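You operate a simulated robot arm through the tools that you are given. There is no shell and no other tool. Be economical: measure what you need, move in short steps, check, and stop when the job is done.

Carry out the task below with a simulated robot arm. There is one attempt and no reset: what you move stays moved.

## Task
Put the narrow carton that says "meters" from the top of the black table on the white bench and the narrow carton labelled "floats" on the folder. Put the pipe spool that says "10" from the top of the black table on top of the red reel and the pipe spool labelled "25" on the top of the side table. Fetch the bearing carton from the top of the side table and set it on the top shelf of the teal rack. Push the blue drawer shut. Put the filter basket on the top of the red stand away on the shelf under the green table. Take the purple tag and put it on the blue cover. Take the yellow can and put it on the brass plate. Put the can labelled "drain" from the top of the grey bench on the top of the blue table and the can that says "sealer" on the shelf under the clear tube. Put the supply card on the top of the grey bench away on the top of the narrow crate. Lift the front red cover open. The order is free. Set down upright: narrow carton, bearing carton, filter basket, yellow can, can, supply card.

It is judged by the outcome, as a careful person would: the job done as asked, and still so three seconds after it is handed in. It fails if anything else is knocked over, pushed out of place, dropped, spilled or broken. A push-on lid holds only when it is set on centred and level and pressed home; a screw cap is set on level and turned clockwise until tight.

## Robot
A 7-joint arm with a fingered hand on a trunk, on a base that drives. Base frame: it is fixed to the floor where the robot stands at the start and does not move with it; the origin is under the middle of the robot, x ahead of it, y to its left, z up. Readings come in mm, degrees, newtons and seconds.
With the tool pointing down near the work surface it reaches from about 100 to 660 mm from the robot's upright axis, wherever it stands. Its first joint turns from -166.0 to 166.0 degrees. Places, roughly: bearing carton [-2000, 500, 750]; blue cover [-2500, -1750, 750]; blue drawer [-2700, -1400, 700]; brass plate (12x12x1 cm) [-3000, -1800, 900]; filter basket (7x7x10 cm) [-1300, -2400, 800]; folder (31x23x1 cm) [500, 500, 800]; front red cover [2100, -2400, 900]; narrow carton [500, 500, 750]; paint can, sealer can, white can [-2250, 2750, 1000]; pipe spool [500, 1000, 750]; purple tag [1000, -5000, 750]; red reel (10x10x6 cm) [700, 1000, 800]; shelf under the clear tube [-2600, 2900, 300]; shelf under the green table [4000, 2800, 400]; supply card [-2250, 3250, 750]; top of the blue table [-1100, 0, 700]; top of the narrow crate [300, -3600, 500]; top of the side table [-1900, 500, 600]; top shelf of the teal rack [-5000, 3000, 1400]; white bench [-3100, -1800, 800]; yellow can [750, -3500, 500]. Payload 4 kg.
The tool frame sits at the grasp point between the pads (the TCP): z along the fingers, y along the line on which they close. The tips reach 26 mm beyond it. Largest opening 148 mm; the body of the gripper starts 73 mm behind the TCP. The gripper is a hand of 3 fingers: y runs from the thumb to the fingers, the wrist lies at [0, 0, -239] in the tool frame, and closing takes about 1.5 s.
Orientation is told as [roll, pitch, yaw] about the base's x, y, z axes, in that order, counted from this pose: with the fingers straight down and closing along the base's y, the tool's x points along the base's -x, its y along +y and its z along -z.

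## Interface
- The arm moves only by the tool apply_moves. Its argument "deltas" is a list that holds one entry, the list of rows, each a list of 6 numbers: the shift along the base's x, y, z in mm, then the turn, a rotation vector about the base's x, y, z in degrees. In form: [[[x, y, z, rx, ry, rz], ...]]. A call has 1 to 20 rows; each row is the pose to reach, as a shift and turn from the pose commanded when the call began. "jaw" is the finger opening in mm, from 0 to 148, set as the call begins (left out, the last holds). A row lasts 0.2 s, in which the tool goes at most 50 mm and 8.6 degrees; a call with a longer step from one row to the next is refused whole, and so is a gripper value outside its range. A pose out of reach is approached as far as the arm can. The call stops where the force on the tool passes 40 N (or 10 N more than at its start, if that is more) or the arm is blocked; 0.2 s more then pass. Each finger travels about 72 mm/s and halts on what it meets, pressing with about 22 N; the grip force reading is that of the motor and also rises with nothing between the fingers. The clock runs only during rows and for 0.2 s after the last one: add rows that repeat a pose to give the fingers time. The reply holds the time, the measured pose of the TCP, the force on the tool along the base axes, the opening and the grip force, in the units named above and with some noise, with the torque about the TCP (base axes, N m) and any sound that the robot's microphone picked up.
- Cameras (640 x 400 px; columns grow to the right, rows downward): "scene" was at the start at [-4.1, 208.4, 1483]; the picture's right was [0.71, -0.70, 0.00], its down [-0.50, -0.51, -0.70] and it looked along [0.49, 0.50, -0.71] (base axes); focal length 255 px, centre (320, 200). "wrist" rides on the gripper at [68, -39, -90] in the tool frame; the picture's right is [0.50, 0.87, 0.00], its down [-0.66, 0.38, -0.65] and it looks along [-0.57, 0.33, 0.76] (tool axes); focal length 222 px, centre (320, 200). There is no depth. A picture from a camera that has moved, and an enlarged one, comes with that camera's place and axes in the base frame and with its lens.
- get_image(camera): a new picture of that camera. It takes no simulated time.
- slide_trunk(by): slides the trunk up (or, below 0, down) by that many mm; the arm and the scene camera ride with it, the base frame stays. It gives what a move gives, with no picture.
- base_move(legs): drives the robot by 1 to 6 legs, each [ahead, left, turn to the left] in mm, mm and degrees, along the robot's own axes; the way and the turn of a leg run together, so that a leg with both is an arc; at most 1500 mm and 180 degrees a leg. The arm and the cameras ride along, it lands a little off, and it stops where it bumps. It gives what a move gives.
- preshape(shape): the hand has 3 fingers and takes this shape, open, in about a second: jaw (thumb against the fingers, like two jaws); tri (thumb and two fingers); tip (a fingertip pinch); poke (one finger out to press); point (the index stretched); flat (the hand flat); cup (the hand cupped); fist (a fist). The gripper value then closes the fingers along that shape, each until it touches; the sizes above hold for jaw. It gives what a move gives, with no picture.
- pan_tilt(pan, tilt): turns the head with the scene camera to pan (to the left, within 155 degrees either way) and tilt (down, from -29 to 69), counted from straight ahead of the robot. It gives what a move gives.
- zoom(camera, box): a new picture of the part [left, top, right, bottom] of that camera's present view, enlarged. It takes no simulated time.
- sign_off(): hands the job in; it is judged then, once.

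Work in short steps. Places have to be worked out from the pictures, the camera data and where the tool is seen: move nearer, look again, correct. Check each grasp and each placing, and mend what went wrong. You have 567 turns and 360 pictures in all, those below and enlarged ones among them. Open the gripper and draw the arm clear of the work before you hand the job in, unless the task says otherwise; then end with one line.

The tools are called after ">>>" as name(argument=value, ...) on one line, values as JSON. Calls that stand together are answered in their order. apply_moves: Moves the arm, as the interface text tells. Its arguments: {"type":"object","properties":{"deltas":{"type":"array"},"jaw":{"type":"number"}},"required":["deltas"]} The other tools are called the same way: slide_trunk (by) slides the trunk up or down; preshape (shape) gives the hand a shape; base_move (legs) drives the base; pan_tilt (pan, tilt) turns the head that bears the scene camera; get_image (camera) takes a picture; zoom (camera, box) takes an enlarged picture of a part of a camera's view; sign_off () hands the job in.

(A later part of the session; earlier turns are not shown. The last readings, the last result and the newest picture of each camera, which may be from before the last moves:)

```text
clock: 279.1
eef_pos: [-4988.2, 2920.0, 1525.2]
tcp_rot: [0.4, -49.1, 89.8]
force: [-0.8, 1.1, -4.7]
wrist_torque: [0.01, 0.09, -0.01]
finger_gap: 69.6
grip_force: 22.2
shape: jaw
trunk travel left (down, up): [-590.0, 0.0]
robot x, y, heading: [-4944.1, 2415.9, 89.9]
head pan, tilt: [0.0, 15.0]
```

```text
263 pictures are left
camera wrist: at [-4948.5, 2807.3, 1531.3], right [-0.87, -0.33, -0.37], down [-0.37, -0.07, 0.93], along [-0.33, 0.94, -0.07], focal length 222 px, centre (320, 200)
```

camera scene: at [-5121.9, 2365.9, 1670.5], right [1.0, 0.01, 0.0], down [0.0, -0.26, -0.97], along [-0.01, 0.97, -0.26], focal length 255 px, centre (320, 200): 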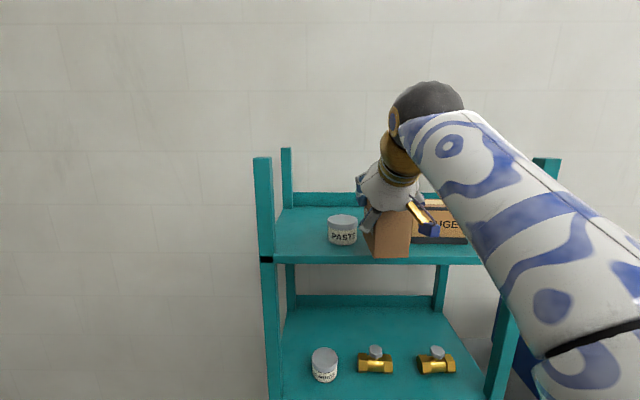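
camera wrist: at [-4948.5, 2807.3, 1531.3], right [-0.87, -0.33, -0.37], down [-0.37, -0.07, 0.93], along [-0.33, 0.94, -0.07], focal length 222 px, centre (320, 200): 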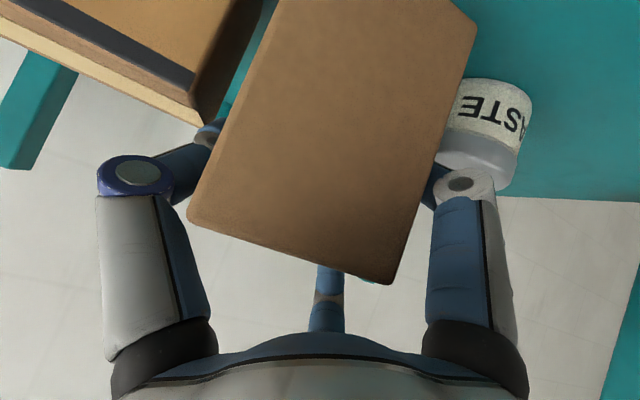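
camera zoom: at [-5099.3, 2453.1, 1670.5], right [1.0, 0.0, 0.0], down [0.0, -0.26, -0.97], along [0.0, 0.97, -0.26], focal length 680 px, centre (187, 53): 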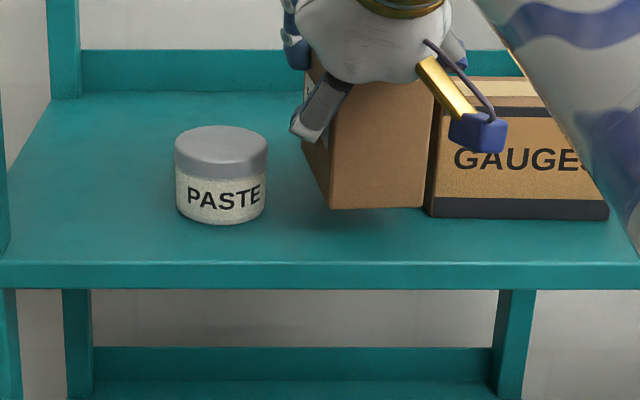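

Centred well; I shift 5 mm left and lower to the shelf.

>>> apply_moves(deltas=[[[-5, 4, -8, 0, 0, 0], [-5, 4, -18, 0, 0, 0], [-5, 4, -26, 0, 0, 0], [-5, 4, -30, 0, 0, 0]]])

>>> zoom(camera="scene", box=[250, 180, 490, 330])

```text
clock: 280.1
eef_pos: [-4994.2, 2922.0, 1497.0]
tcp_rot: [0.4, -49.2, 90.0]
force: [0.5, 0.1, -1.1]
wrist_torque: [-0.08, 0.1, -0.03]
finger_gap: 69.7
grip_force: 22.2
shape: jaw
trunk travel left (down, up): [-590.0, 0.0]
robot x, y, heading: [-4946.9, 2420.5, 89.9]
head pan, tilt: [0.0, 15.0]
```

```text
2.67 times, centred on (370, 255) of scene
camera zoom: at [-5099.6, 2451.2, 1670.6], right [1.0, 0.0, 0.0], down [0.0, -0.26, -0.97], along [0.0, 0.97, -0.26], focal length 680 px, centre (187, 53)
```

zoom: 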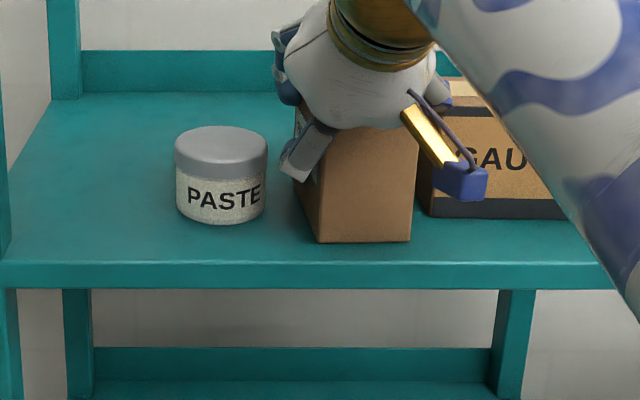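

Contact beginning. A few mm more, then open slightly.

>>> apply_moves(deltas=[[[0, 0, -2, 0, 0, 0], [0, 0, -4, 0, 0, 0], [0, 0, -4, 0, 0, 0]]])

>>> apply_moves(deltas=[[[0, 0, 0, 0, 0, 0], [0, 0, 0, 0, 0, 0], [0, 0, 0, 0, 0, 0]]], jaw=84)

>>> get_image(camera="wrist")

>>> zoom(camera="scene", box=[250, 180, 490, 330])

```text
clock: 280.9
eef_pos: [-4993.9, 2921.4, 1494.5]
tcp_rot: [0.4, -49.4, 89.9]
force: [-0.3, 5.4, 18.3]
wrist_torque: [0.29, -0.65, 0.3]
finger_gap: 69.7
grip_force: 21.5
shape: jaw
trunk travel left (down, up): [-590.0, 0.0]
robot x, y, heading: [-4949.0, 2419.4, 90.2]
head pan, tilt: [0.0, 15.0]
```

```text
clock: 281.7
eef_pos: [-4993.9, 2921.6, 1491.3]
tcp_rot: [0.4, -48.9, 89.9]
force: [0.4, -0.5, -2.5]
wrist_torque: [-0.03, 0.06, 0.0]
finger_gap: 70.5
grip_force: 20.3
shape: jaw
trunk travel left (down, up): [-590.0, 0.0]
robot x, y, heading: [-4947.1, 2418.2, 90.1]
head pan, tilt: [0.0, 15.0]
```

```text
261 pictures are left
camera wrist: at [-4954.4, 2808.8, 1497.3], right [-0.87, -0.33, -0.37], down [-0.37, -0.06, 0.93], along [-0.33, 0.94, -0.07], focal length 222 px, centre (320, 200)
```

wrist: 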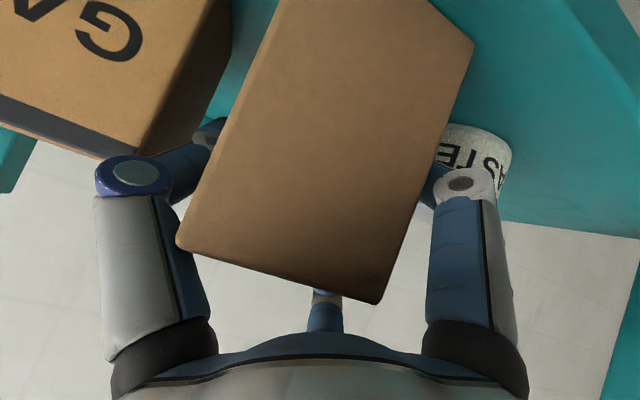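

```text
2.67 times, centred on (370, 255) of scene
camera zoom: at [-5099.7, 2450.7, 1670.4], right [1.0, 0.0, 0.0], down [0.0, -0.26, -0.97], along [0.0, 0.97, -0.26], focal length 680 px, centre (187, 53)
```

zoom: 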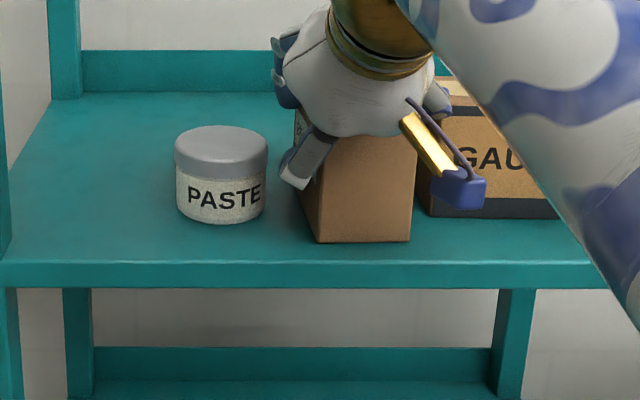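

The fingers haven't finished opening; wait a little more.

>>> apply_moves(deltas=[[[0, 0, 0, 0, 0, 0], [0, 0, 0, 0, 0, 0], [0, 0, 0, 0, 0, 0]]], jaw=86)

>>> zoom(camera="scene", box=[250, 180, 490, 330])

```text
clock: 282.5
eef_pos: [-4993.4, 2922.4, 1491.8]
tcp_rot: [0.4, -49.1, 89.9]
force: [0.3, 1.1, -1.9]
wrist_torque: [-0.01, 0.02, 0.02]
finger_gap: 87.3
grip_force: 0.1
shape: jaw
trunk travel left (down, up): [-590.0, 0.0]
robot x, y, heading: [-4945.6, 2417.9, 90.1]
head pan, tilt: [0.0, 15.0]
```

```text
2.67 times, centred on (370, 255) of scene
camera zoom: at [-5099.6, 2451.0, 1670.6], right [1.0, 0.0, 0.0], down [0.0, -0.26, -0.97], along [0.0, 0.97, -0.26], focal length 680 px, centre (187, 53)
```

zoom: 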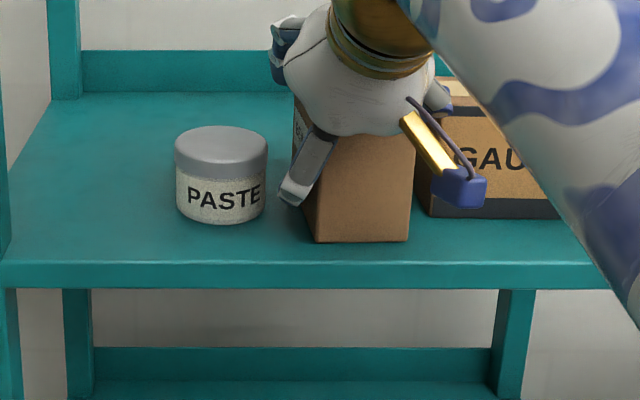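

Released. I draw the hand back along the fingers, then back off the base.

>>> apply_moves(deltas=[[[0, -25, 15, 0, 0, 0], [0, -60, 28, 0, 0, 0], [0, -100, 35, 0, 0, 0], [0, -140, 35, 0, 0, 0]]])

>>> base_move(legs=[[-300, 0, 0]])

>>> get_image(camera="scene")

```text
clock: 283.5
eef_pos: [-4994.8, 2780.6, 1525.9]
tcp_rot: [0.5, -49.2, 89.9]
force: [0.4, -0.3, 0.8]
wrist_torque: [0.02, -0.02, -0.02]
finger_gap: 5.0
grip_force: 21.8
shape: jaw
trunk travel left (down, up): [-590.0, 0.0]
robot x, y, heading: [-4945.7, 2417.8, 90.3]
head pan, tilt: [0.0, 15.0]
```

```text
clock: 285.5
eef_pos: [-4994.3, 2481.5, 1526.2]
tcp_rot: [0.4, -49.2, 89.9]
force: [0.4, -0.4, 0.2]
wrist_torque: [-0.01, 0.04, -0.01]
finger_gap: 4.7
grip_force: 21.4
shape: jaw
trunk travel left (down, up): [-590.0, 0.0]
robot x, y, heading: [-4944.3, 2118.7, 90.0]
head pan, tilt: [0.0, 15.0]
```

```text
258 pictures are left
camera scene: at [-5099.3, 2150.5, 1670.6], right [1.0, 0.0, 0.0], down [0.0, -0.26, -0.97], along [0.0, 0.97, -0.26], focal length 255 px, centre (320, 200)
```

scene: 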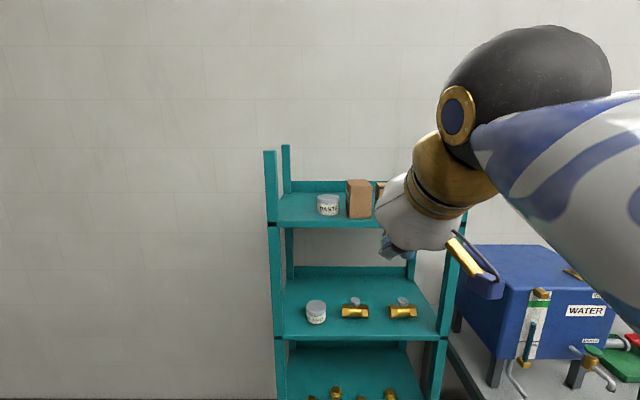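

The hand unexpectedly closed during the retreat, so I'll state the jaw value each time from now on. Check the carton's state.

>>> zoom(camera="scene", box=[260, 140, 480, 250])

```text
2.91 times, centred on (370, 195) of scene
camera zoom: at [-5099.3, 2150.5, 1670.6], right [1.0, 0.0, 0.0], down [0.0, -0.26, -0.97], along [0.0, 0.97, -0.26], focal length 742 px, centre (174, 214)
```

zoom: 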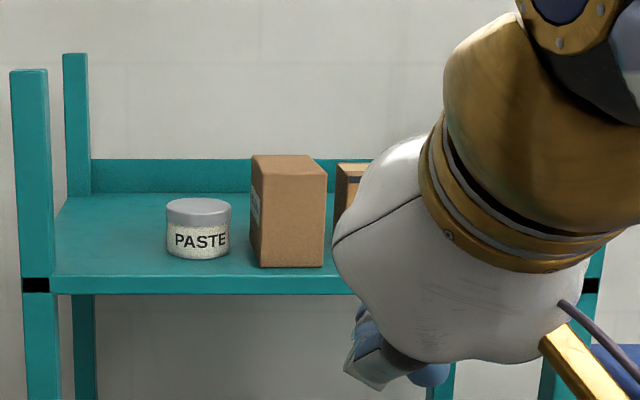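

The bearing carton stands fine on the top shelf. I level the hand, lower the trunk some, and drive to the grey bench's cans.

>>> apply_moves(deltas=[[[0, 0, -25, -8.2, 0, 0], [0, 0, -50, -16.4, 0, 0], [0, 0, -75, -24.6, 0, 0], [0, 0, -100, -32.8, 0, 0], [0, 0, -125, -41, 0, 0], [0, 0, -160, -49.2, 0, 0], [0, 0, -200, -49.2, 0, 0], [0, 0, -240, -49.2, 0, 0]]], jaw=110)

>>> base_move(legs=[[-220, 0, 0], [0, -1300, 0], [0, -1350, 0]])

>>> pan_tilt(pan=10, tilt=30)

>>> get_image(camera="scene")

```text
clock: 287.3
eef_pos: [-4995.0, 2481.2, 1284.7]
tcp_rot: [0.3, 0.1, 89.9]
force: [-0.7, -0.9, 0.5]
wrist_torque: [0.03, 0.01, -0.02]
finger_gap: 109.8
grip_force: 0.1
shape: jaw
trunk travel left (down, up): [-590.0, 0.0]
robot x, y, heading: [-4945.2, 2121.2, 90.3]
head pan, tilt: [0.0, 15.0]
```

```text
clock: 301.6
eef_pos: [-2317.6, 2250.3, 1284.3]
tcp_rot: [0.2, 0.1, 88.2]
force: [0.7, -0.3, -0.3]
wrist_torque: [0.0, 0.02, -0.02]
finger_gap: 109.7
grip_force: 0.1
shape: jaw
trunk travel left (down, up): [-590.0, 0.0]
robot x, y, heading: [-2279.8, 1883.3, 88.6]
head pan, tilt: [0.0, 15.0]
```

```text
clock: 302.3
eef_pos: [-2318.2, 2249.9, 1284.1]
tcp_rot: [0.3, 0.1, 88.2]
force: [-0.6, -0.5, 0.5]
wrist_torque: [-0.02, 0.0, -0.01]
finger_gap: 109.7
grip_force: 0.1
shape: jaw
trunk travel left (down, up): [-590.0, 0.0]
robot x, y, heading: [-2280.7, 1884.5, 88.4]
head pan, tilt: [10.0, 30.0]
```

```text
256 pictures are left
camera scene: at [-2447.4, 1918.5, 1646.4], right [0.99, 0.15, 0.0], down [0.07, -0.49, -0.87], along [-0.13, 0.86, -0.5], focal length 255 px, centre (320, 200)
```

scene: 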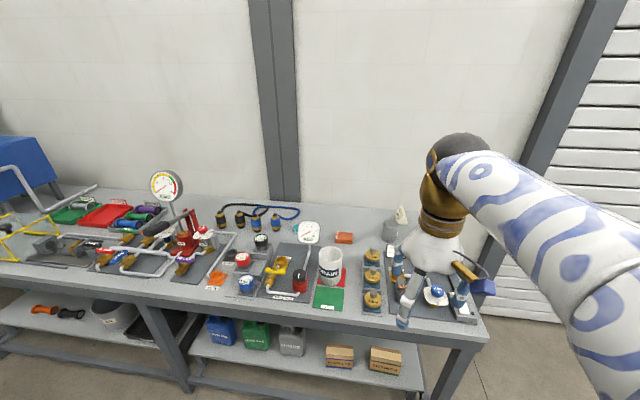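

Zoom on the bench top items.

>>> zoom(camera="scene", box=[200, 190, 500, 340])

>>> zoom(camera="scene", box=[0, 160, 300, 390])

>>> get_image(camera="wrist")

```text
2.13 times, centred on (350, 265) of scene
camera zoom: at [-2447.4, 1918.5, 1646.4], right [0.99, 0.15, 0.0], down [0.07, -0.49, -0.87], along [-0.13, 0.86, -0.5], focal length 544 px, centre (256, 61)
```

zoom: 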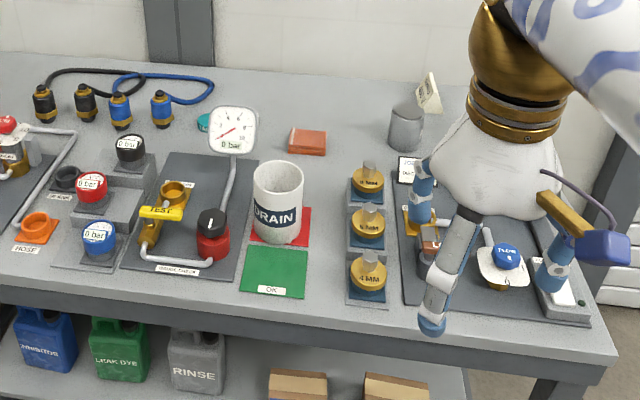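

```text
1.74 times, centred on (150, 275) of scene
camera zoom: at [-2447.4, 1918.5, 1646.4], right [0.99, 0.15, 0.0], down [0.07, -0.49, -0.87], along [-0.13, 0.86, -0.5], focal length 444 px, centre (616, 70)
```

zoom: 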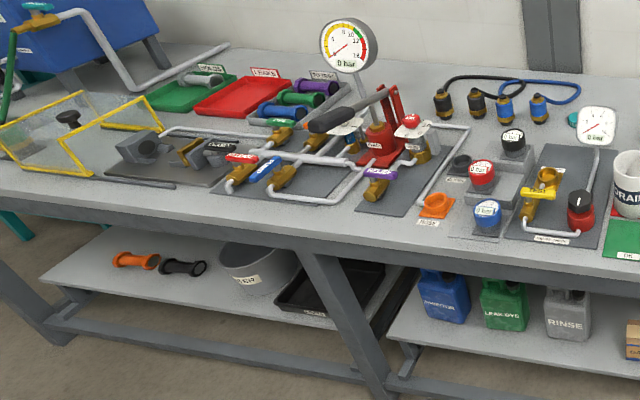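

```text
253 pictures are left
camera wrist: at [-2280.0, 2179.6, 1373.1], right [-0.88, -0.47, 0.01], down [-0.35, 0.67, 0.66], along [-0.31, 0.58, -0.76], focal length 222 px, centre (320, 200)
```

wrist: 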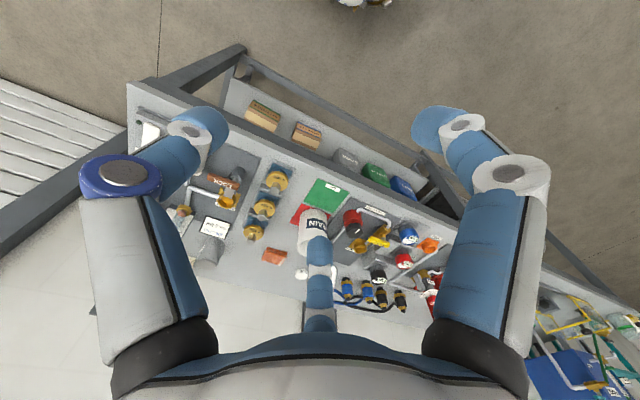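

The right end of the bench is hidden by the arm. I shift the base right and look again.

>>> base_move(legs=[[0, -450, 1.5]])

>>> pan_tilt(pan=25, tilt=32)

>>> get_image(camera="scene")

```text
clock: 305.1
eef_pos: [-1867.1, 2239.2, 1284.3]
tcp_rot: [0.3, 0.0, 89.0]
force: [-0.2, 0.0, 0.1]
wrist_torque: [0.01, 0.02, -0.02]
finger_gap: 109.7
grip_force: 0.1
shape: jaw
trunk travel left (down, up): [-590.0, 0.0]
robot x, y, heading: [-1822.5, 1878.1, 89.5]
head pan, tilt: [10.0, 30.0]
```

```text
clock: 305.9
eef_pos: [-1866.6, 2239.1, 1284.1]
tcp_rot: [0.4, 0.1, 89.1]
force: [-0.5, 0.1, 0.1]
wrist_torque: [0.02, 0.0, -0.01]
finger_gap: 110.2
grip_force: 0.0
shape: jaw
trunk travel left (down, up): [-590.0, 0.0]
robot x, y, heading: [-1824.5, 1873.4, 89.1]
head pan, tilt: [25.0, 32.0]
```

```text
252 pictures are left
camera scene: at [-2014.5, 1899.0, 1643.2], right [0.91, 0.41, 0.0], down [0.22, -0.48, -0.85], along [-0.35, 0.77, -0.53], focal length 255 px, centre (320, 200)
```

scene: 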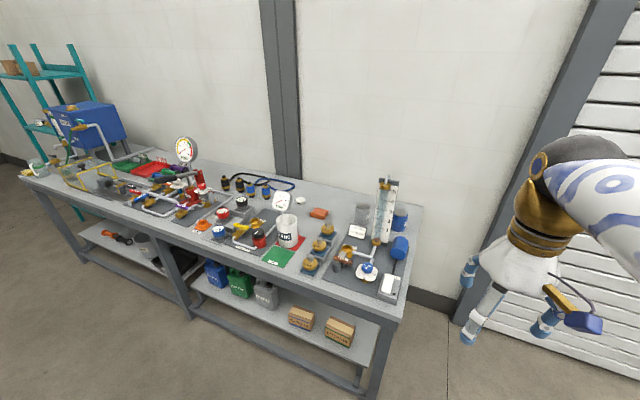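

>>> zoom(camera="scene", box=[270, 160, 430, 310])

>>> zoom(camera="scene", box=[180, 230, 420, 380])

```text
2.67 times, centred on (350, 235) of scene
camera zoom: at [-2014.5, 1899.0, 1643.2], right [0.91, 0.41, 0.0], down [0.22, -0.48, -0.85], along [-0.35, 0.77, -0.53], focal length 680 px, centre (240, 107)
```

zoom: 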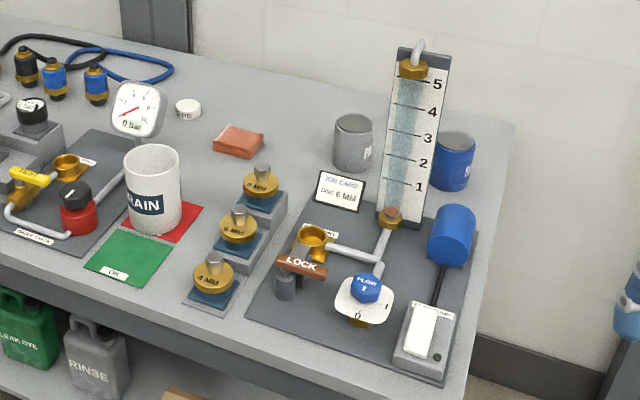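

```text
2.67 times, centred on (300, 305) of scene
camera zoom: at [-2014.5, 1899.0, 1643.2], right [0.91, 0.41, 0.0], down [0.22, -0.48, -0.85], along [-0.35, 0.77, -0.53], focal length 680 px, centre (373, -80)
```

zoom: 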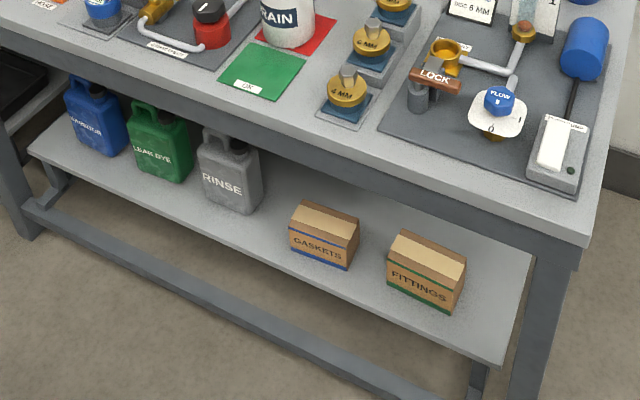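

The clear tube, a grey can and a blue can are at the bench's right end, and there seems to be a card behind the tube. I swing the arm to the robot's right and look from further left.

>>> apply_moves(deltas=[[[43, 0, 0, 0, 0, -7], [85, -5, 0, 0, 0, -14], [126, -14, 0, 0, 0, -21], [166, -28, 0, 0, 0, -28], [204, -47, 0, 0, 0, -35], [240, -70, 0, 0, 0, -42], [273, -98, 0, 0, 0, -49], [303, -130, 0, 0, 0, -56], [328, -164, 0, 0, 0, -62]]], jaw=110)

>>> base_move(legs=[[80, 480, 0.5]])

>>> pan_tilt(pan=-10, tilt=30)

>>> get_image(camera="scene")

>>> zoom(camera="scene", box=[240, 140, 440, 290])

```text
clock: 307.9
eef_pos: [-1537.1, 2074.2, 1283.5]
tcp_rot: [0.3, 0.2, 26.9]
force: [-0.3, -0.5, 0.0]
wrist_torque: [0.0, -0.01, -0.01]
finger_gap: 109.7
grip_force: 0.1
shape: jaw
trunk travel left (down, up): [-590.0, 0.0]
robot x, y, heading: [-1822.1, 1873.2, 89.3]
head pan, tilt: [25.0, 32.0]
```

```text
clock: 310.8
eef_pos: [-2023.7, 2162.4, 1283.6]
tcp_rot: [0.3, 0.1, 27.5]
force: [0.1, -0.5, 0.0]
wrist_torque: [-0.03, -0.03, 0.01]
finger_gap: 110.0
grip_force: 0.0
shape: jaw
trunk travel left (down, up): [-590.0, 0.0]
robot x, y, heading: [-2310.7, 1959.7, 89.9]
head pan, tilt: [25.0, 32.0]
```

```text
clock: 311.8
eef_pos: [-2024.2, 2160.6, 1284.2]
tcp_rot: [0.3, 0.0, 27.5]
force: [-0.2, 0.3, -0.3]
wrist_torque: [0.02, -0.01, -0.01]
finger_gap: 110.0
grip_force: 0.2
shape: jaw
trunk travel left (down, up): [-590.0, 0.0]
robot x, y, heading: [-2311.3, 1960.5, 89.5]
head pan, tilt: [-10.0, 30.0]
```

```text
249 pictures are left
camera scene: at [-2446.1, 1988.8, 1646.4], right [0.98, -0.18, 0.0], down [-0.09, -0.49, -0.87], along [0.15, 0.85, -0.5], focal length 255 px, centre (320, 200)
```

scene: 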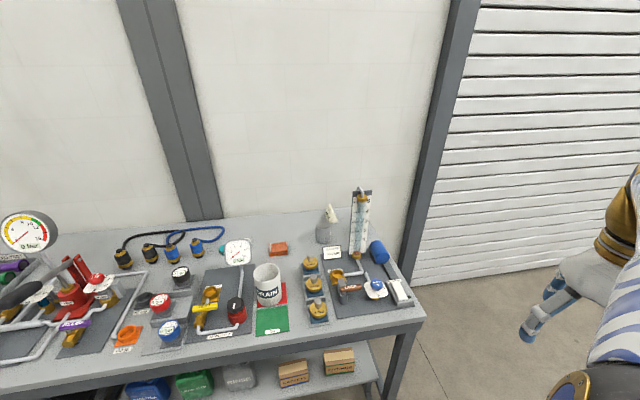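

```text
2.67 times, centred on (340, 215) of scene
camera zoom: at [-2446.1, 1988.8, 1646.4], right [0.98, -0.18, 0.0], down [-0.09, -0.49, -0.87], along [0.15, 0.85, -0.5], focal length 680 px, centre (267, 160)
```

zoom: 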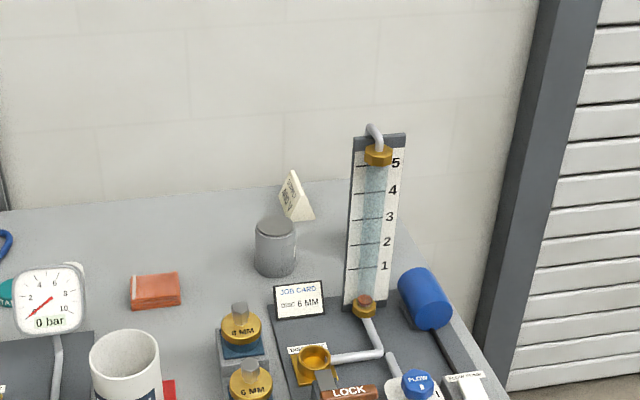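

The supply card is the small cream tent card behind the grey can. I drive round to the bench's east end to read the cans' labels.

>>> base_move(legs=[[0, -850, 0], [700, 0, 0]])

>>> pan_tilt(pan=80, tilt=40)

>>> get_image(camera="scene")

```text
clock: 319.8
eef_pos: [-1140.5, 2842.9, 1283.7]
tcp_rot: [0.3, 0.0, 26.7]
force: [0.0, 0.8, -0.4]
wrist_torque: [-0.02, -0.01, 0.0]
finger_gap: 109.7
grip_force: 0.1
shape: jaw
trunk travel left (down, up): [-590.0, 0.0]
robot x, y, heading: [-1430.1, 2646.2, 88.8]
head pan, tilt: [-10.0, 30.0]
```

```text
clock: 321.4
eef_pos: [-1137.2, 2842.5, 1284.0]
tcp_rot: [0.3, 0.1, 26.7]
force: [-0.8, 0.2, -0.4]
wrist_torque: [0.0, -0.01, 0.01]
finger_gap: 109.8
grip_force: 0.1
shape: jaw
trunk travel left (down, up): [-590.0, 0.0]
robot x, y, heading: [-1429.3, 2642.1, 89.0]
head pan, tilt: [80.0, 40.0]
```

```text
247 pictures are left
camera scene: at [-1664.4, 2602.5, 1631.0], right [0.19, 0.98, 0.0], down [0.63, -0.12, -0.77], along [-0.75, 0.15, -0.64], focal length 255 px, centre (320, 200)
```

scene: 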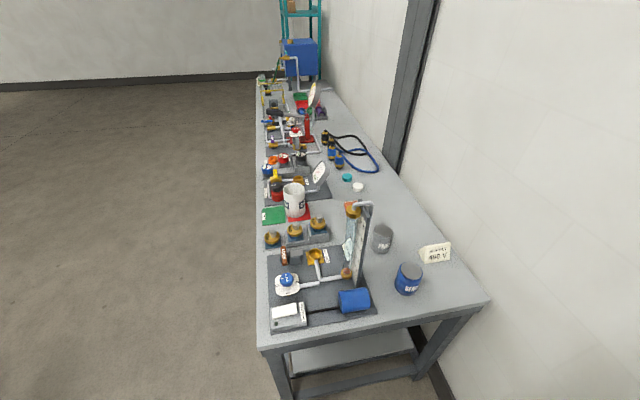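

>>> zoom(camera="scene", box=[330, 190, 490, 320])

>>> zoom(camera="scene", box=[250, 170, 370, 340])

```text
3.08 times, centred on (410, 255) of scene
camera zoom: at [-1664.4, 2602.5, 1631.0], right [0.19, 0.98, 0.0], down [0.63, -0.12, -0.77], along [-0.75, 0.15, -0.64], focal length 785 px, centre (43, 31)
```

zoom: 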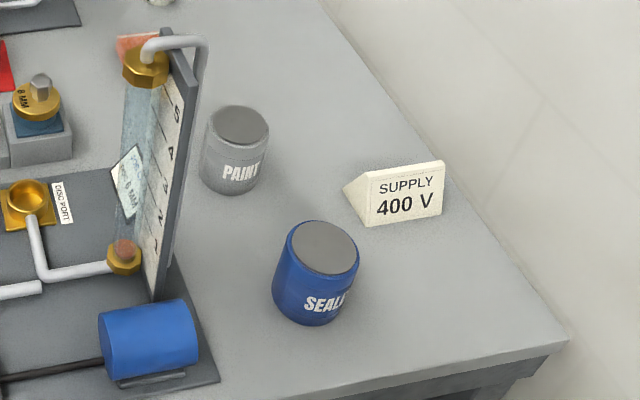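

```text
2.35 times, centred on (310, 255) of scene
camera zoom: at [-1664.4, 2602.5, 1631.0], right [0.19, 0.98, 0.0], down [0.63, -0.12, -0.77], along [-0.75, 0.15, -0.64], focal length 600 px, centre (344, 71)
```

zoom: 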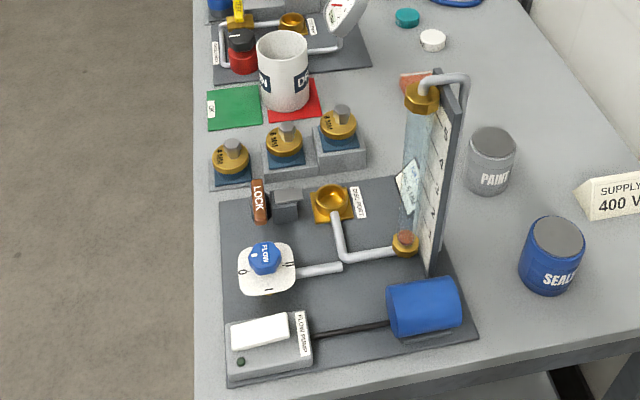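

Blue can = SEALER, grey = PAINT, and the tent card is "SUPPLY 400 V". I turn to face −x and lower the trunk, to grasp the sealer with a pitched hand from the east end.

>>> base_move(legs=[[0, 0, 91]])

>>> slide_trunk(by=-380)

>>> apply_moves(deltas=[[[-20, -30, 30, 0, 0, 5], [-40, -60, 60, 0, 0, 10], [-60, -100, 90, 0, 0, 15], [-75, -140, 110, 0, 0, 20], [-90, -180, 110, 0, 0, 25], [-105, -220, 110, 0, 0, 30], [-120, -260, 110, 0, 0, 35], [-130, -290, 110, 0, 0, 40]]], jaw=120)

>>> pan_tilt(pan=-10, tilt=35)

>>> get_image(camera="scene")

```text
clock: 325.6
eef_pos: [-1625.3, 2933.2, 1283.8]
tcp_rot: [0.4, 0.0, 116.6]
force: [-0.5, 0.0, -0.2]
wrist_torque: [0.01, 0.02, 0.01]
finger_gap: 109.8
grip_force: 0.0
shape: jaw
trunk travel left (down, up): [-590.0, 0.0]
robot x, y, heading: [-1427.4, 2644.7, 178.7]
head pan, tilt: [80.0, 40.0]
```

```text
clock: 329.3
eef_pos: [-1624.9, 2934.1, 904.0]
tcp_rot: [0.3, -0.1, 116.5]
force: [0.3, -0.3, 0.1]
wrist_torque: [-0.02, 0.01, 0.02]
finger_gap: 109.8
grip_force: 0.0
shape: jaw
trunk travel left (down, up): [-210.0, 380.0]
robot x, y, heading: [-1429.5, 2641.7, 178.6]
head pan, tilt: [80.0, 40.0]
```

```text
refused: row 3 steps farther than a row can; nothing moved
```

```text
clock: 331.0
eef_pos: [-1625.2, 2934.8, 904.8]
tcp_rot: [0.4, 0.0, 116.5]
force: [0.6, 0.1, -0.1]
wrist_torque: [0.03, 0.01, 0.0]
finger_gap: 110.0
grip_force: 0.0
shape: jaw
trunk travel left (down, up): [-210.0, 380.0]
robot x, y, heading: [-1426.6, 2641.5, 178.7]
head pan, tilt: [-10.0, 35.0]
```

```text
244 pictures are left
camera scene: at [-1458.9, 2508.3, 1258.6], right [0.2, 0.98, 0.0], down [0.56, -0.11, -0.82], along [-0.8, 0.16, -0.57], focal length 255 px, centre (320, 200)
```

scene: 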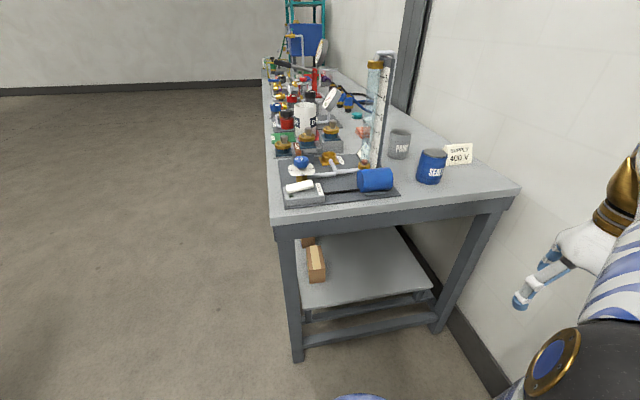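

Excellent view: the shelf's east end is empty and open. Zoom on the sealer and tube board to get clearances.

>>> zoom(camera="scene", box=[340, 40, 500, 200])

>>> zoom(camera="scene", box=[260, 190, 540, 365])

```text
2.50 times, centred on (420, 120) of scene
camera zoom: at [-1458.9, 2508.3, 1258.6], right [0.2, 0.98, 0.0], down [0.56, -0.11, -0.82], along [-0.8, 0.16, -0.57], focal length 638 px, centre (70, 400)
```

zoom: 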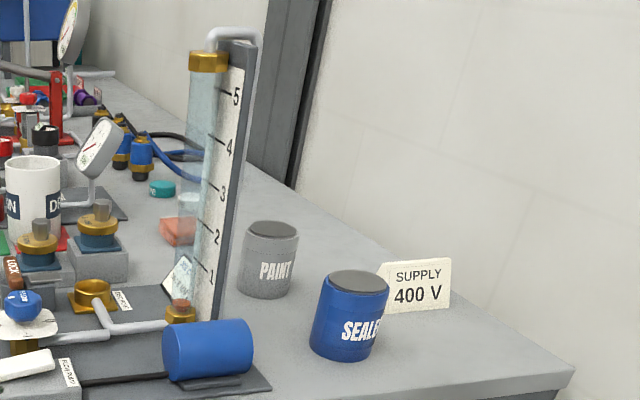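

```text
2.29 times, centred on (400, 278) of scene
camera zoom: at [-1458.9, 2508.3, 1258.6], right [0.2, 0.98, 0.0], down [0.56, -0.11, -0.82], along [-0.8, 0.16, -0.57], focal length 583 px, centre (137, 23)
```

zoom: 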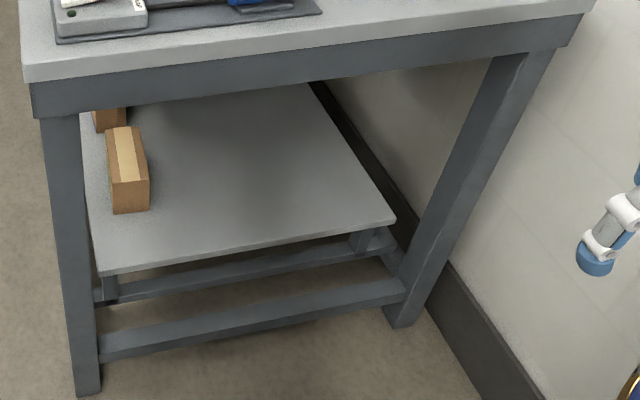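

The tube board isn't beside the can, so there's room. First bring the hand in front of the robot.

>>> apply_moves(deltas=[[[-25, -32, 10, 0, 0, 7.9], [-50, -64, 20, 0, 0, 15.8], [-75, -96, 30, 0, 0, 23.8], [-101, -128, 40, 0, 0, 31.7], [-126, -160, 50, 0, 0, 39.6], [-151, -192, 60, 0, 0, 47.6], [-177, -225, 70, 0, 0, 55.5], [-202, -257, 80, 0, 0, 63.5]]], jaw=125)

>>> base_move(legs=[[110, -265, 1.3]])

>>> get_image(camera="scene")

>>> get_image(camera="wrist")

```text
clock: 332.8
eef_pos: [-1826.0, 2676.5, 983.2]
tcp_rot: [0.3, 0.0, -179.9]
force: [-0.6, 0.4, 1.1]
wrist_torque: [-0.02, 0.03, -0.04]
finger_gap: 125.1
grip_force: 0.0
shape: jaw
trunk travel left (down, up): [-210.0, 380.0]
robot x, y, heading: [-1431.9, 2641.7, 178.7]
head pan, tilt: [-10.0, 35.0]
```

```text
clock: 334.7
eef_pos: [-1931.9, 2930.2, 982.5]
tcp_rot: [0.3, 0.0, -178.8]
force: [-0.4, 0.2, 0.0]
wrist_torque: [0.02, 0.02, 0.02]
finger_gap: 124.7
grip_force: 0.1
shape: jaw
trunk travel left (down, up): [-210.0, 380.0]
robot x, y, heading: [-1531.3, 2905.5, 179.8]
head pan, tilt: [-10.0, 35.0]
```

```text
241 pictures are left
camera scene: at [-1561.9, 2768.7, 1258.6], right [0.18, 0.98, 0.0], down [0.56, -0.1, -0.82], along [-0.81, 0.14, -0.57], focal length 255 px, centre (320, 200)
```

scene: 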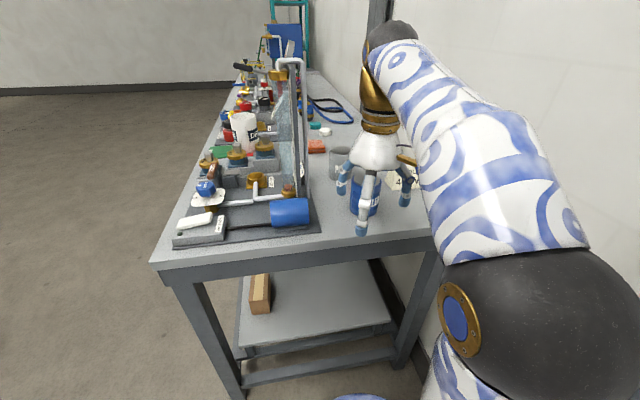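

```text
240 pictures are left
camera wrist: at [-1864.6, 2970.0, 1071.3], right [0.52, -0.86, 0.0], down [-0.65, -0.39, 0.66], along [-0.56, -0.34, -0.76], focal length 222 px, centre (320, 200)
```

wrist: 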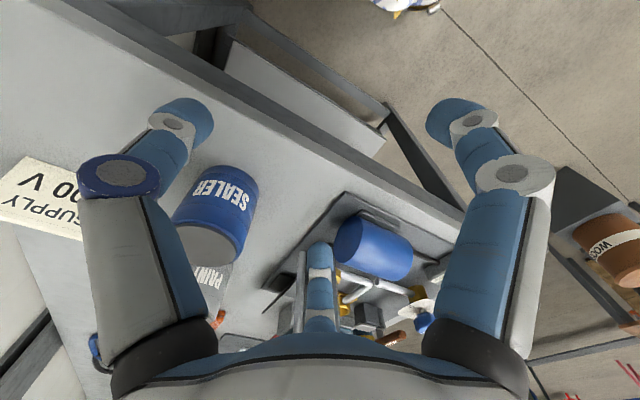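

Sealer at about (−2066, 2972), top ≈ 940. I go to a stand-off and pitch the hand 45° toward −x.

>>> apply_moves(deltas=[[[0, 10, 10, 0, 0, -1.2], [-5, 25, 20, 0, 7, -1.2], [-10, 36, 28, 0, 14, -1.2], [-15, 36, 28, 0, 21, -1.2], [-20, 36, 28, 0, 28, -1.2], [-25, 36, 28, 0, 35, -1.2], [-30, 36, 28, 0, 42, -1.2], [-35, 36, 28, 0, 45, -1.2], [-35, 36, 28, 0, 45, -1.2]]], jaw=95)

>>> get_image(camera="wrist")

>>> get_image(camera="scene")

```text
clock: 336.7
eef_pos: [-1966.8, 2966.5, 1011.4]
tcp_rot: [-0.4, -45.0, -179.9]
force: [0.1, 0.1, 0.1]
wrist_torque: [0.04, -0.01, 0.03]
finger_gap: 95.6
grip_force: 0.1
shape: jaw
trunk travel left (down, up): [-210.0, 380.0]
robot x, y, heading: [-1532.4, 2905.8, 180.0]
head pan, tilt: [-10.0, 35.0]
```

```text
239 pictures are left
camera wrist: at [-1855.2, 3004.3, 1025.6], right [0.35, -0.86, -0.36], down [0.0, -0.38, 0.92], along [-0.94, -0.33, -0.14], focal length 222 px, centre (320, 200)
```

wrist: 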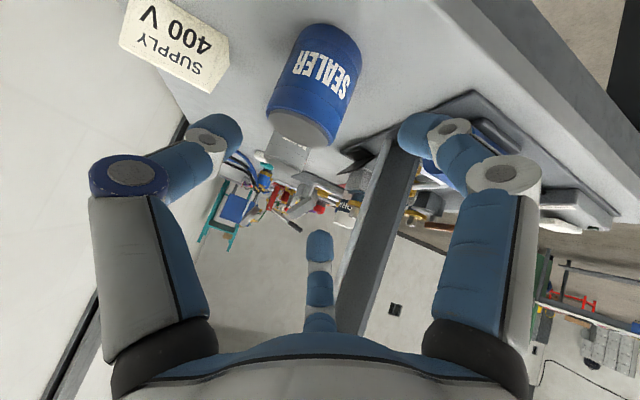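

```text
238 pictures are left
camera scene: at [-1561.9, 2768.9, 1258.6], right [0.18, 0.98, 0.0], down [0.56, -0.1, -0.82], along [-0.81, 0.14, -0.57], focal length 255 px, centre (320, 200)
```

scene: 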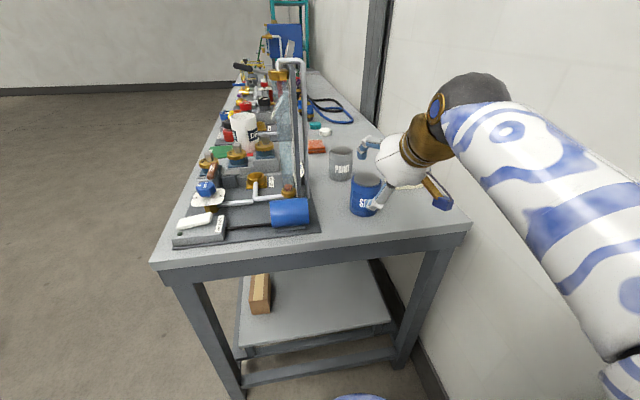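

Aligned with the can. Advance along the finger direction.

>>> apply_moves(deltas=[[[-30, 0, -30, 0, 0, 0], [-60, 0, -60, 0, 0, 0], [-90, 0, -88, 0, 0, 0], [-98, 0, -97, 0, 0, 0], [-98, 0, -97, 0, 0, 0]]], jaw=95)

>>> get_image(camera="wrist")

>>> zoom(camera="scene", box=[300, 100, 480, 240])

```text
clock: 337.9
eef_pos: [-2062.7, 2966.4, 914.6]
tcp_rot: [-0.1, -44.9, -179.8]
force: [0.6, -0.3, 0.2]
wrist_torque: [0.0, 0.0, 0.0]
finger_gap: 95.2
grip_force: 0.1
shape: jaw
trunk travel left (down, up): [-210.0, 380.0]
robot x, y, heading: [-1532.3, 2905.1, 180.1]
head pan, tilt: [-10.0, 35.0]
```

```text
237 pictures are left
camera wrist: at [-1951.9, 3003.9, 928.9], right [0.35, -0.87, -0.36], down [0.0, -0.38, 0.92], along [-0.94, -0.33, -0.14], focal length 222 px, centre (320, 200)
```

wrist: 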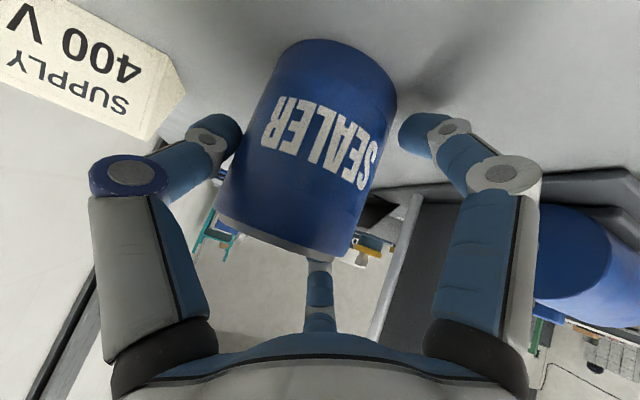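

```text
2.86 times, centred on (390, 170) of scene
camera zoom: at [-1562.0, 2768.8, 1258.6], right [0.18, 0.98, 0.0], down [0.56, -0.1, -0.82], along [-0.81, 0.14, -0.57], focal length 729 px, centre (120, 286)
```

zoom: 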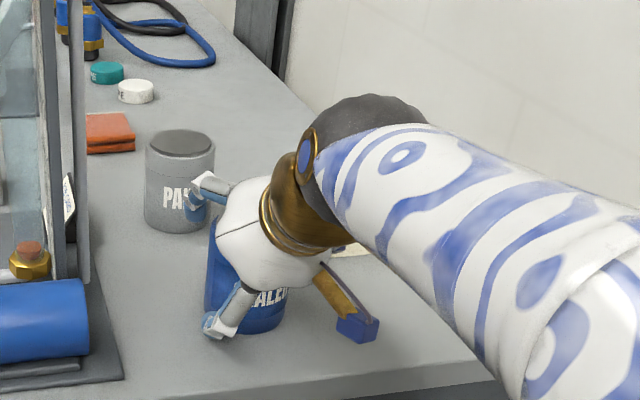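

Can is between thumb and fingers. Close and lift a little.

>>> apply_moves(deltas=[[[0, 0, 0, 0, 0, 0], [0, 0, 0, 0, 0, 0], [0, 0, 0, 0, 0, 0], [0, 0, 0, 0, 0, 0], [0, 0, 0, 0, 0, 0]]], jaw=30)

>>> apply_moves(deltas=[[[0, 0, 10, 0, 0, 0], [0, 0, 35, 0, 0, 0], [0, 0, 70, 0, 0, 0], [30, 0, 90, 0, 0, 0], [30, 0, 90, 0, 0, 0]]], jaw=30)

>>> get_image(camera="wrist")

>>> get_image(camera="scene")

```text
clock: 339.1
eef_pos: [-2063.7, 2965.5, 915.0]
tcp_rot: [-0.2, -45.0, -179.8]
force: [1.1, -1.5, 5.2]
wrist_torque: [-0.1, -0.32, 0.02]
finger_gap: 76.3
grip_force: 21.9
shape: jaw
trunk travel left (down, up): [-210.0, 380.0]
robot x, y, heading: [-1532.0, 2902.3, 179.6]
head pan, tilt: [-10.0, 35.0]
```

```text
clock: 340.3
eef_pos: [-2034.2, 2968.3, 1005.1]
tcp_rot: [-0.2, -44.9, -179.9]
force: [0.3, -1.3, -4.0]
wrist_torque: [-0.02, 0.0, -0.02]
finger_gap: 73.5
grip_force: 22.3
shape: jaw
trunk travel left (down, up): [-210.0, 380.0]
robot x, y, heading: [-1530.8, 2905.3, 179.9]
head pan, tilt: [-10.0, 35.0]
```

```text
235 pictures are left
camera wrist: at [-1922.5, 3005.5, 1019.0], right [0.35, -0.86, -0.36], down [0.0, -0.38, 0.92], along [-0.94, -0.33, -0.14], focal length 222 px, centre (320, 200)
```

wrist: 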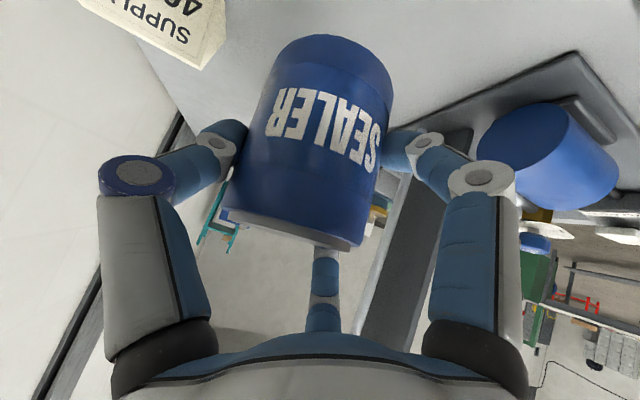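

```text
234 pictures are left
camera scene: at [-1562.1, 2768.9, 1258.6], right [0.18, 0.98, 0.0], down [0.56, -0.1, -0.82], along [-0.81, 0.14, -0.57], focal length 255 px, centre (320, 200)
```

scene: 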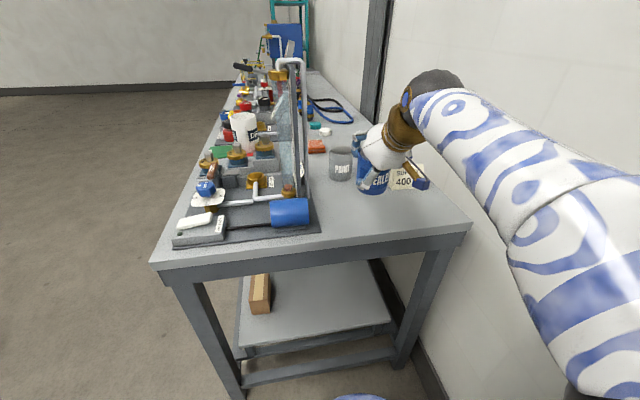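

Held. The shelf is at about z 279, its east edge at x≈−2067. I back off 270 mm, lower trunk and hand, then bring it in.

>>> base_move(legs=[[-280, 0, 0]])

>>> slide_trunk(by=-210)

>>> apply_moves(deltas=[[[0, -10, -45, 0, 0, 0], [0, -20, -90, 0, 0, 0], [0, -30, -135, 0, 0, 0], [0, -30, -180, 0, 0, 0], [0, -30, -225, 0, 0, 0], [0, -30, -270, 0, 0, 0], [0, -30, -315, 0, 0, 0], [0, -30, -360, 0, 0, 0], [0, -30, -400, 0, 0, 0], [0, -30, -400, 0, 0, 0]]], jaw=30)

>>> get_image(camera="wrist")

>>> get_image(camera="scene")

```text
clock: 342.3
eef_pos: [-1751.8, 2965.5, 1004.9]
tcp_rot: [-0.2, -44.9, -179.8]
force: [-1.4, 0.8, -3.7]
wrist_torque: [-0.03, -0.04, 0.04]
finger_gap: 73.5
grip_force: 21.7
shape: jaw
trunk travel left (down, up): [-210.0, 380.0]
robot x, y, heading: [-1252.7, 2904.6, 179.8]
head pan, tilt: [-10.0, 35.0]
```

```text
clock: 344.6
eef_pos: [-1751.8, 2966.6, 794.1]
tcp_rot: [-0.3, -44.8, -179.8]
force: [-0.3, -0.5, -4.1]
wrist_torque: [-0.04, -0.03, 0.0]
finger_gap: 73.5
grip_force: 22.0
shape: jaw
trunk travel left (down, up): [0.0, 590.0]
robot x, y, heading: [-1248.4, 2902.2, 179.8]
head pan, tilt: [-10.0, 35.0]
```

```text
clock: 346.8
eef_pos: [-1751.3, 2938.0, 392.4]
tcp_rot: [-0.4, -44.9, -179.8]
force: [0.8, 0.8, -4.1]
wrist_torque: [-0.06, -0.02, -0.02]
finger_gap: 73.0
grip_force: 22.2
shape: jaw
trunk travel left (down, up): [0.0, 590.0]
robot x, y, heading: [-1250.4, 2904.4, 180.2]
head pan, tilt: [-10.0, 35.0]
```

```text
233 pictures are left
camera wrist: at [-1639.1, 2975.2, 406.2], right [0.35, -0.86, -0.36], down [0.0, -0.38, 0.92], along [-0.94, -0.33, -0.14], focal length 222 px, centre (320, 200)
```

wrist: 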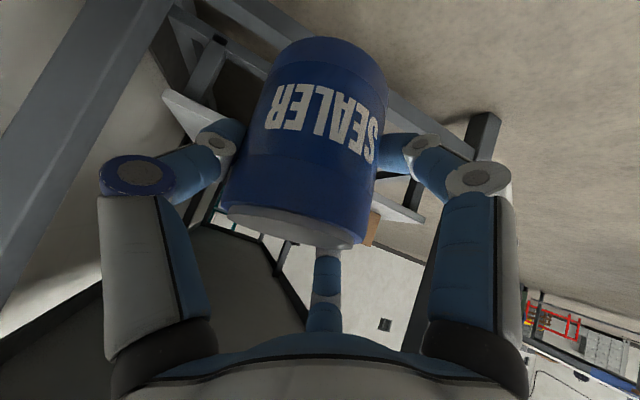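

```text
232 pictures are left
camera scene: at [-1278.7, 2768.3, 1048.5], right [0.18, 0.98, 0.0], down [0.56, -0.1, -0.82], along [-0.81, 0.14, -0.57], focal length 255 px, centre (320, 200)
```

scene: 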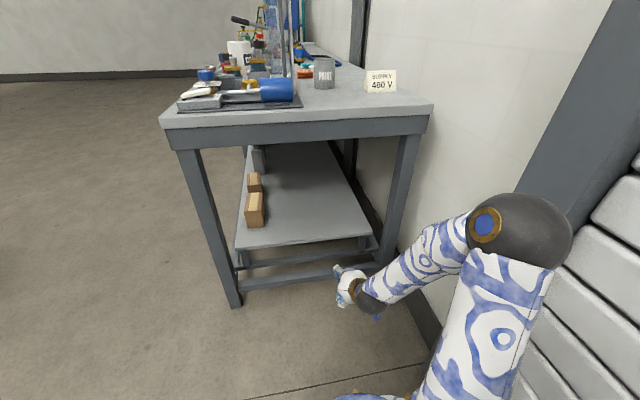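

The elbow is near the wall, so I shift 180 mm south first, then advance in two steps.

>>> base_move(legs=[[0, 180, 0], [260, 0, 0]])

>>> get_image(camera="scene")

>>> get_image(camera="wrist")

```text
clock: 349.7
eef_pos: [-2014.3, 2762.5, 390.9]
tcp_rot: [-0.1, -44.9, 179.9]
force: [-0.4, -0.3, -4.6]
wrist_torque: [-0.04, -0.06, 0.02]
finger_gap: 72.6
grip_force: 21.8
shape: jaw
trunk travel left (down, up): [0.0, 590.0]
robot x, y, heading: [-1512.5, 2729.7, 179.5]
head pan, tilt: [-10.0, 35.0]
```

```text
231 pictures are left
camera scene: at [-1543.0, 2591.6, 1048.6], right [0.18, 0.98, 0.0], down [0.56, -0.1, -0.82], along [-0.81, 0.15, -0.57], focal length 255 px, centre (320, 200)
```

scene: 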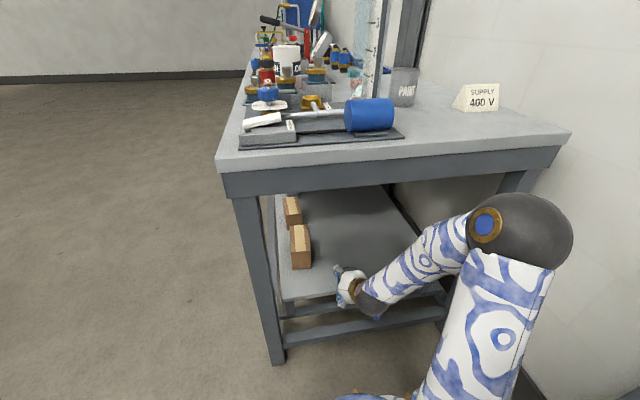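

```text
230 pictures are left
camera wrist: at [-1902.6, 2800.0, 406.6], right [0.35, -0.87, -0.36], down [0.0, -0.38, 0.92], along [-0.94, -0.32, -0.14], focal length 222 px, centre (320, 200)
```

wrist: 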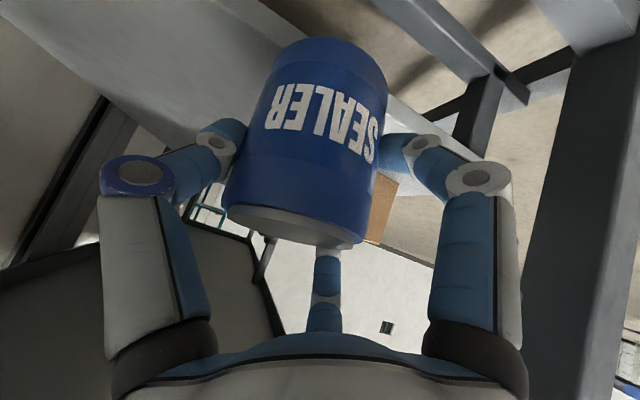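

Still clear. Advance 105 mm more and check.

>>> base_move(legs=[[105, 0, 0]])

>>> get_image(camera="scene")

>>> get_image(camera="wrist")

```text
clock: 350.9
eef_pos: [-2120.7, 2763.8, 391.6]
tcp_rot: [-0.2, -44.8, 179.8]
force: [0.8, 0.0, -3.5]
wrist_torque: [-0.05, -0.04, -0.01]
finger_gap: 72.7
grip_force: 21.8
shape: jaw
trunk travel left (down, up): [0.0, 590.0]
robot x, y, heading: [-1621.7, 2726.8, 179.7]
head pan, tilt: [-10.0, 35.0]
```

```text
229 pictures are left
camera scene: at [-1649.1, 2592.3, 1048.6], right [0.18, 0.98, 0.0], down [0.56, -0.1, -0.82], along [-0.81, 0.15, -0.57], focal length 255 px, centre (320, 200)
```

scene: 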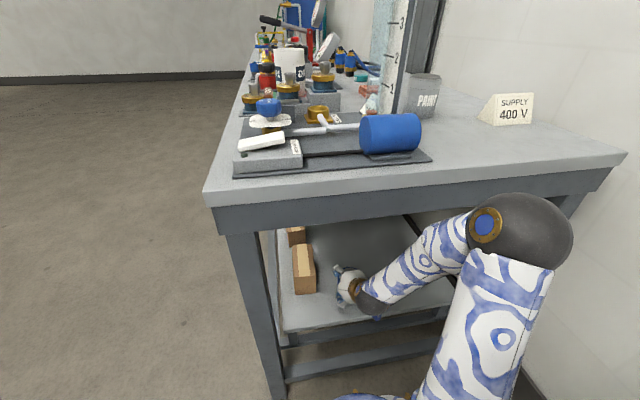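

```text
228 pictures are left
camera wrist: at [-2008.7, 2800.6, 406.6], right [0.35, -0.87, -0.36], down [0.0, -0.38, 0.92], along [-0.94, -0.32, -0.14], focal length 222 px, centre (320, 200)
```

wrist: 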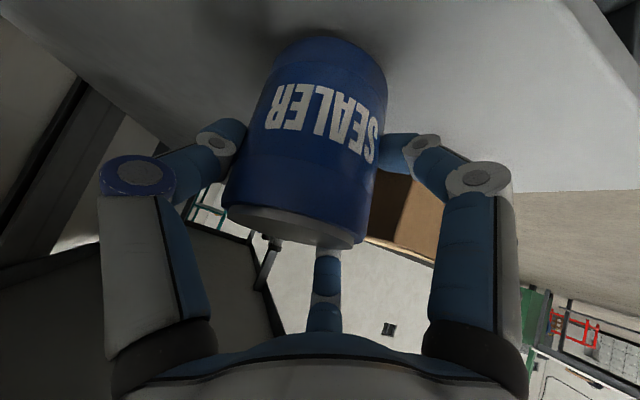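

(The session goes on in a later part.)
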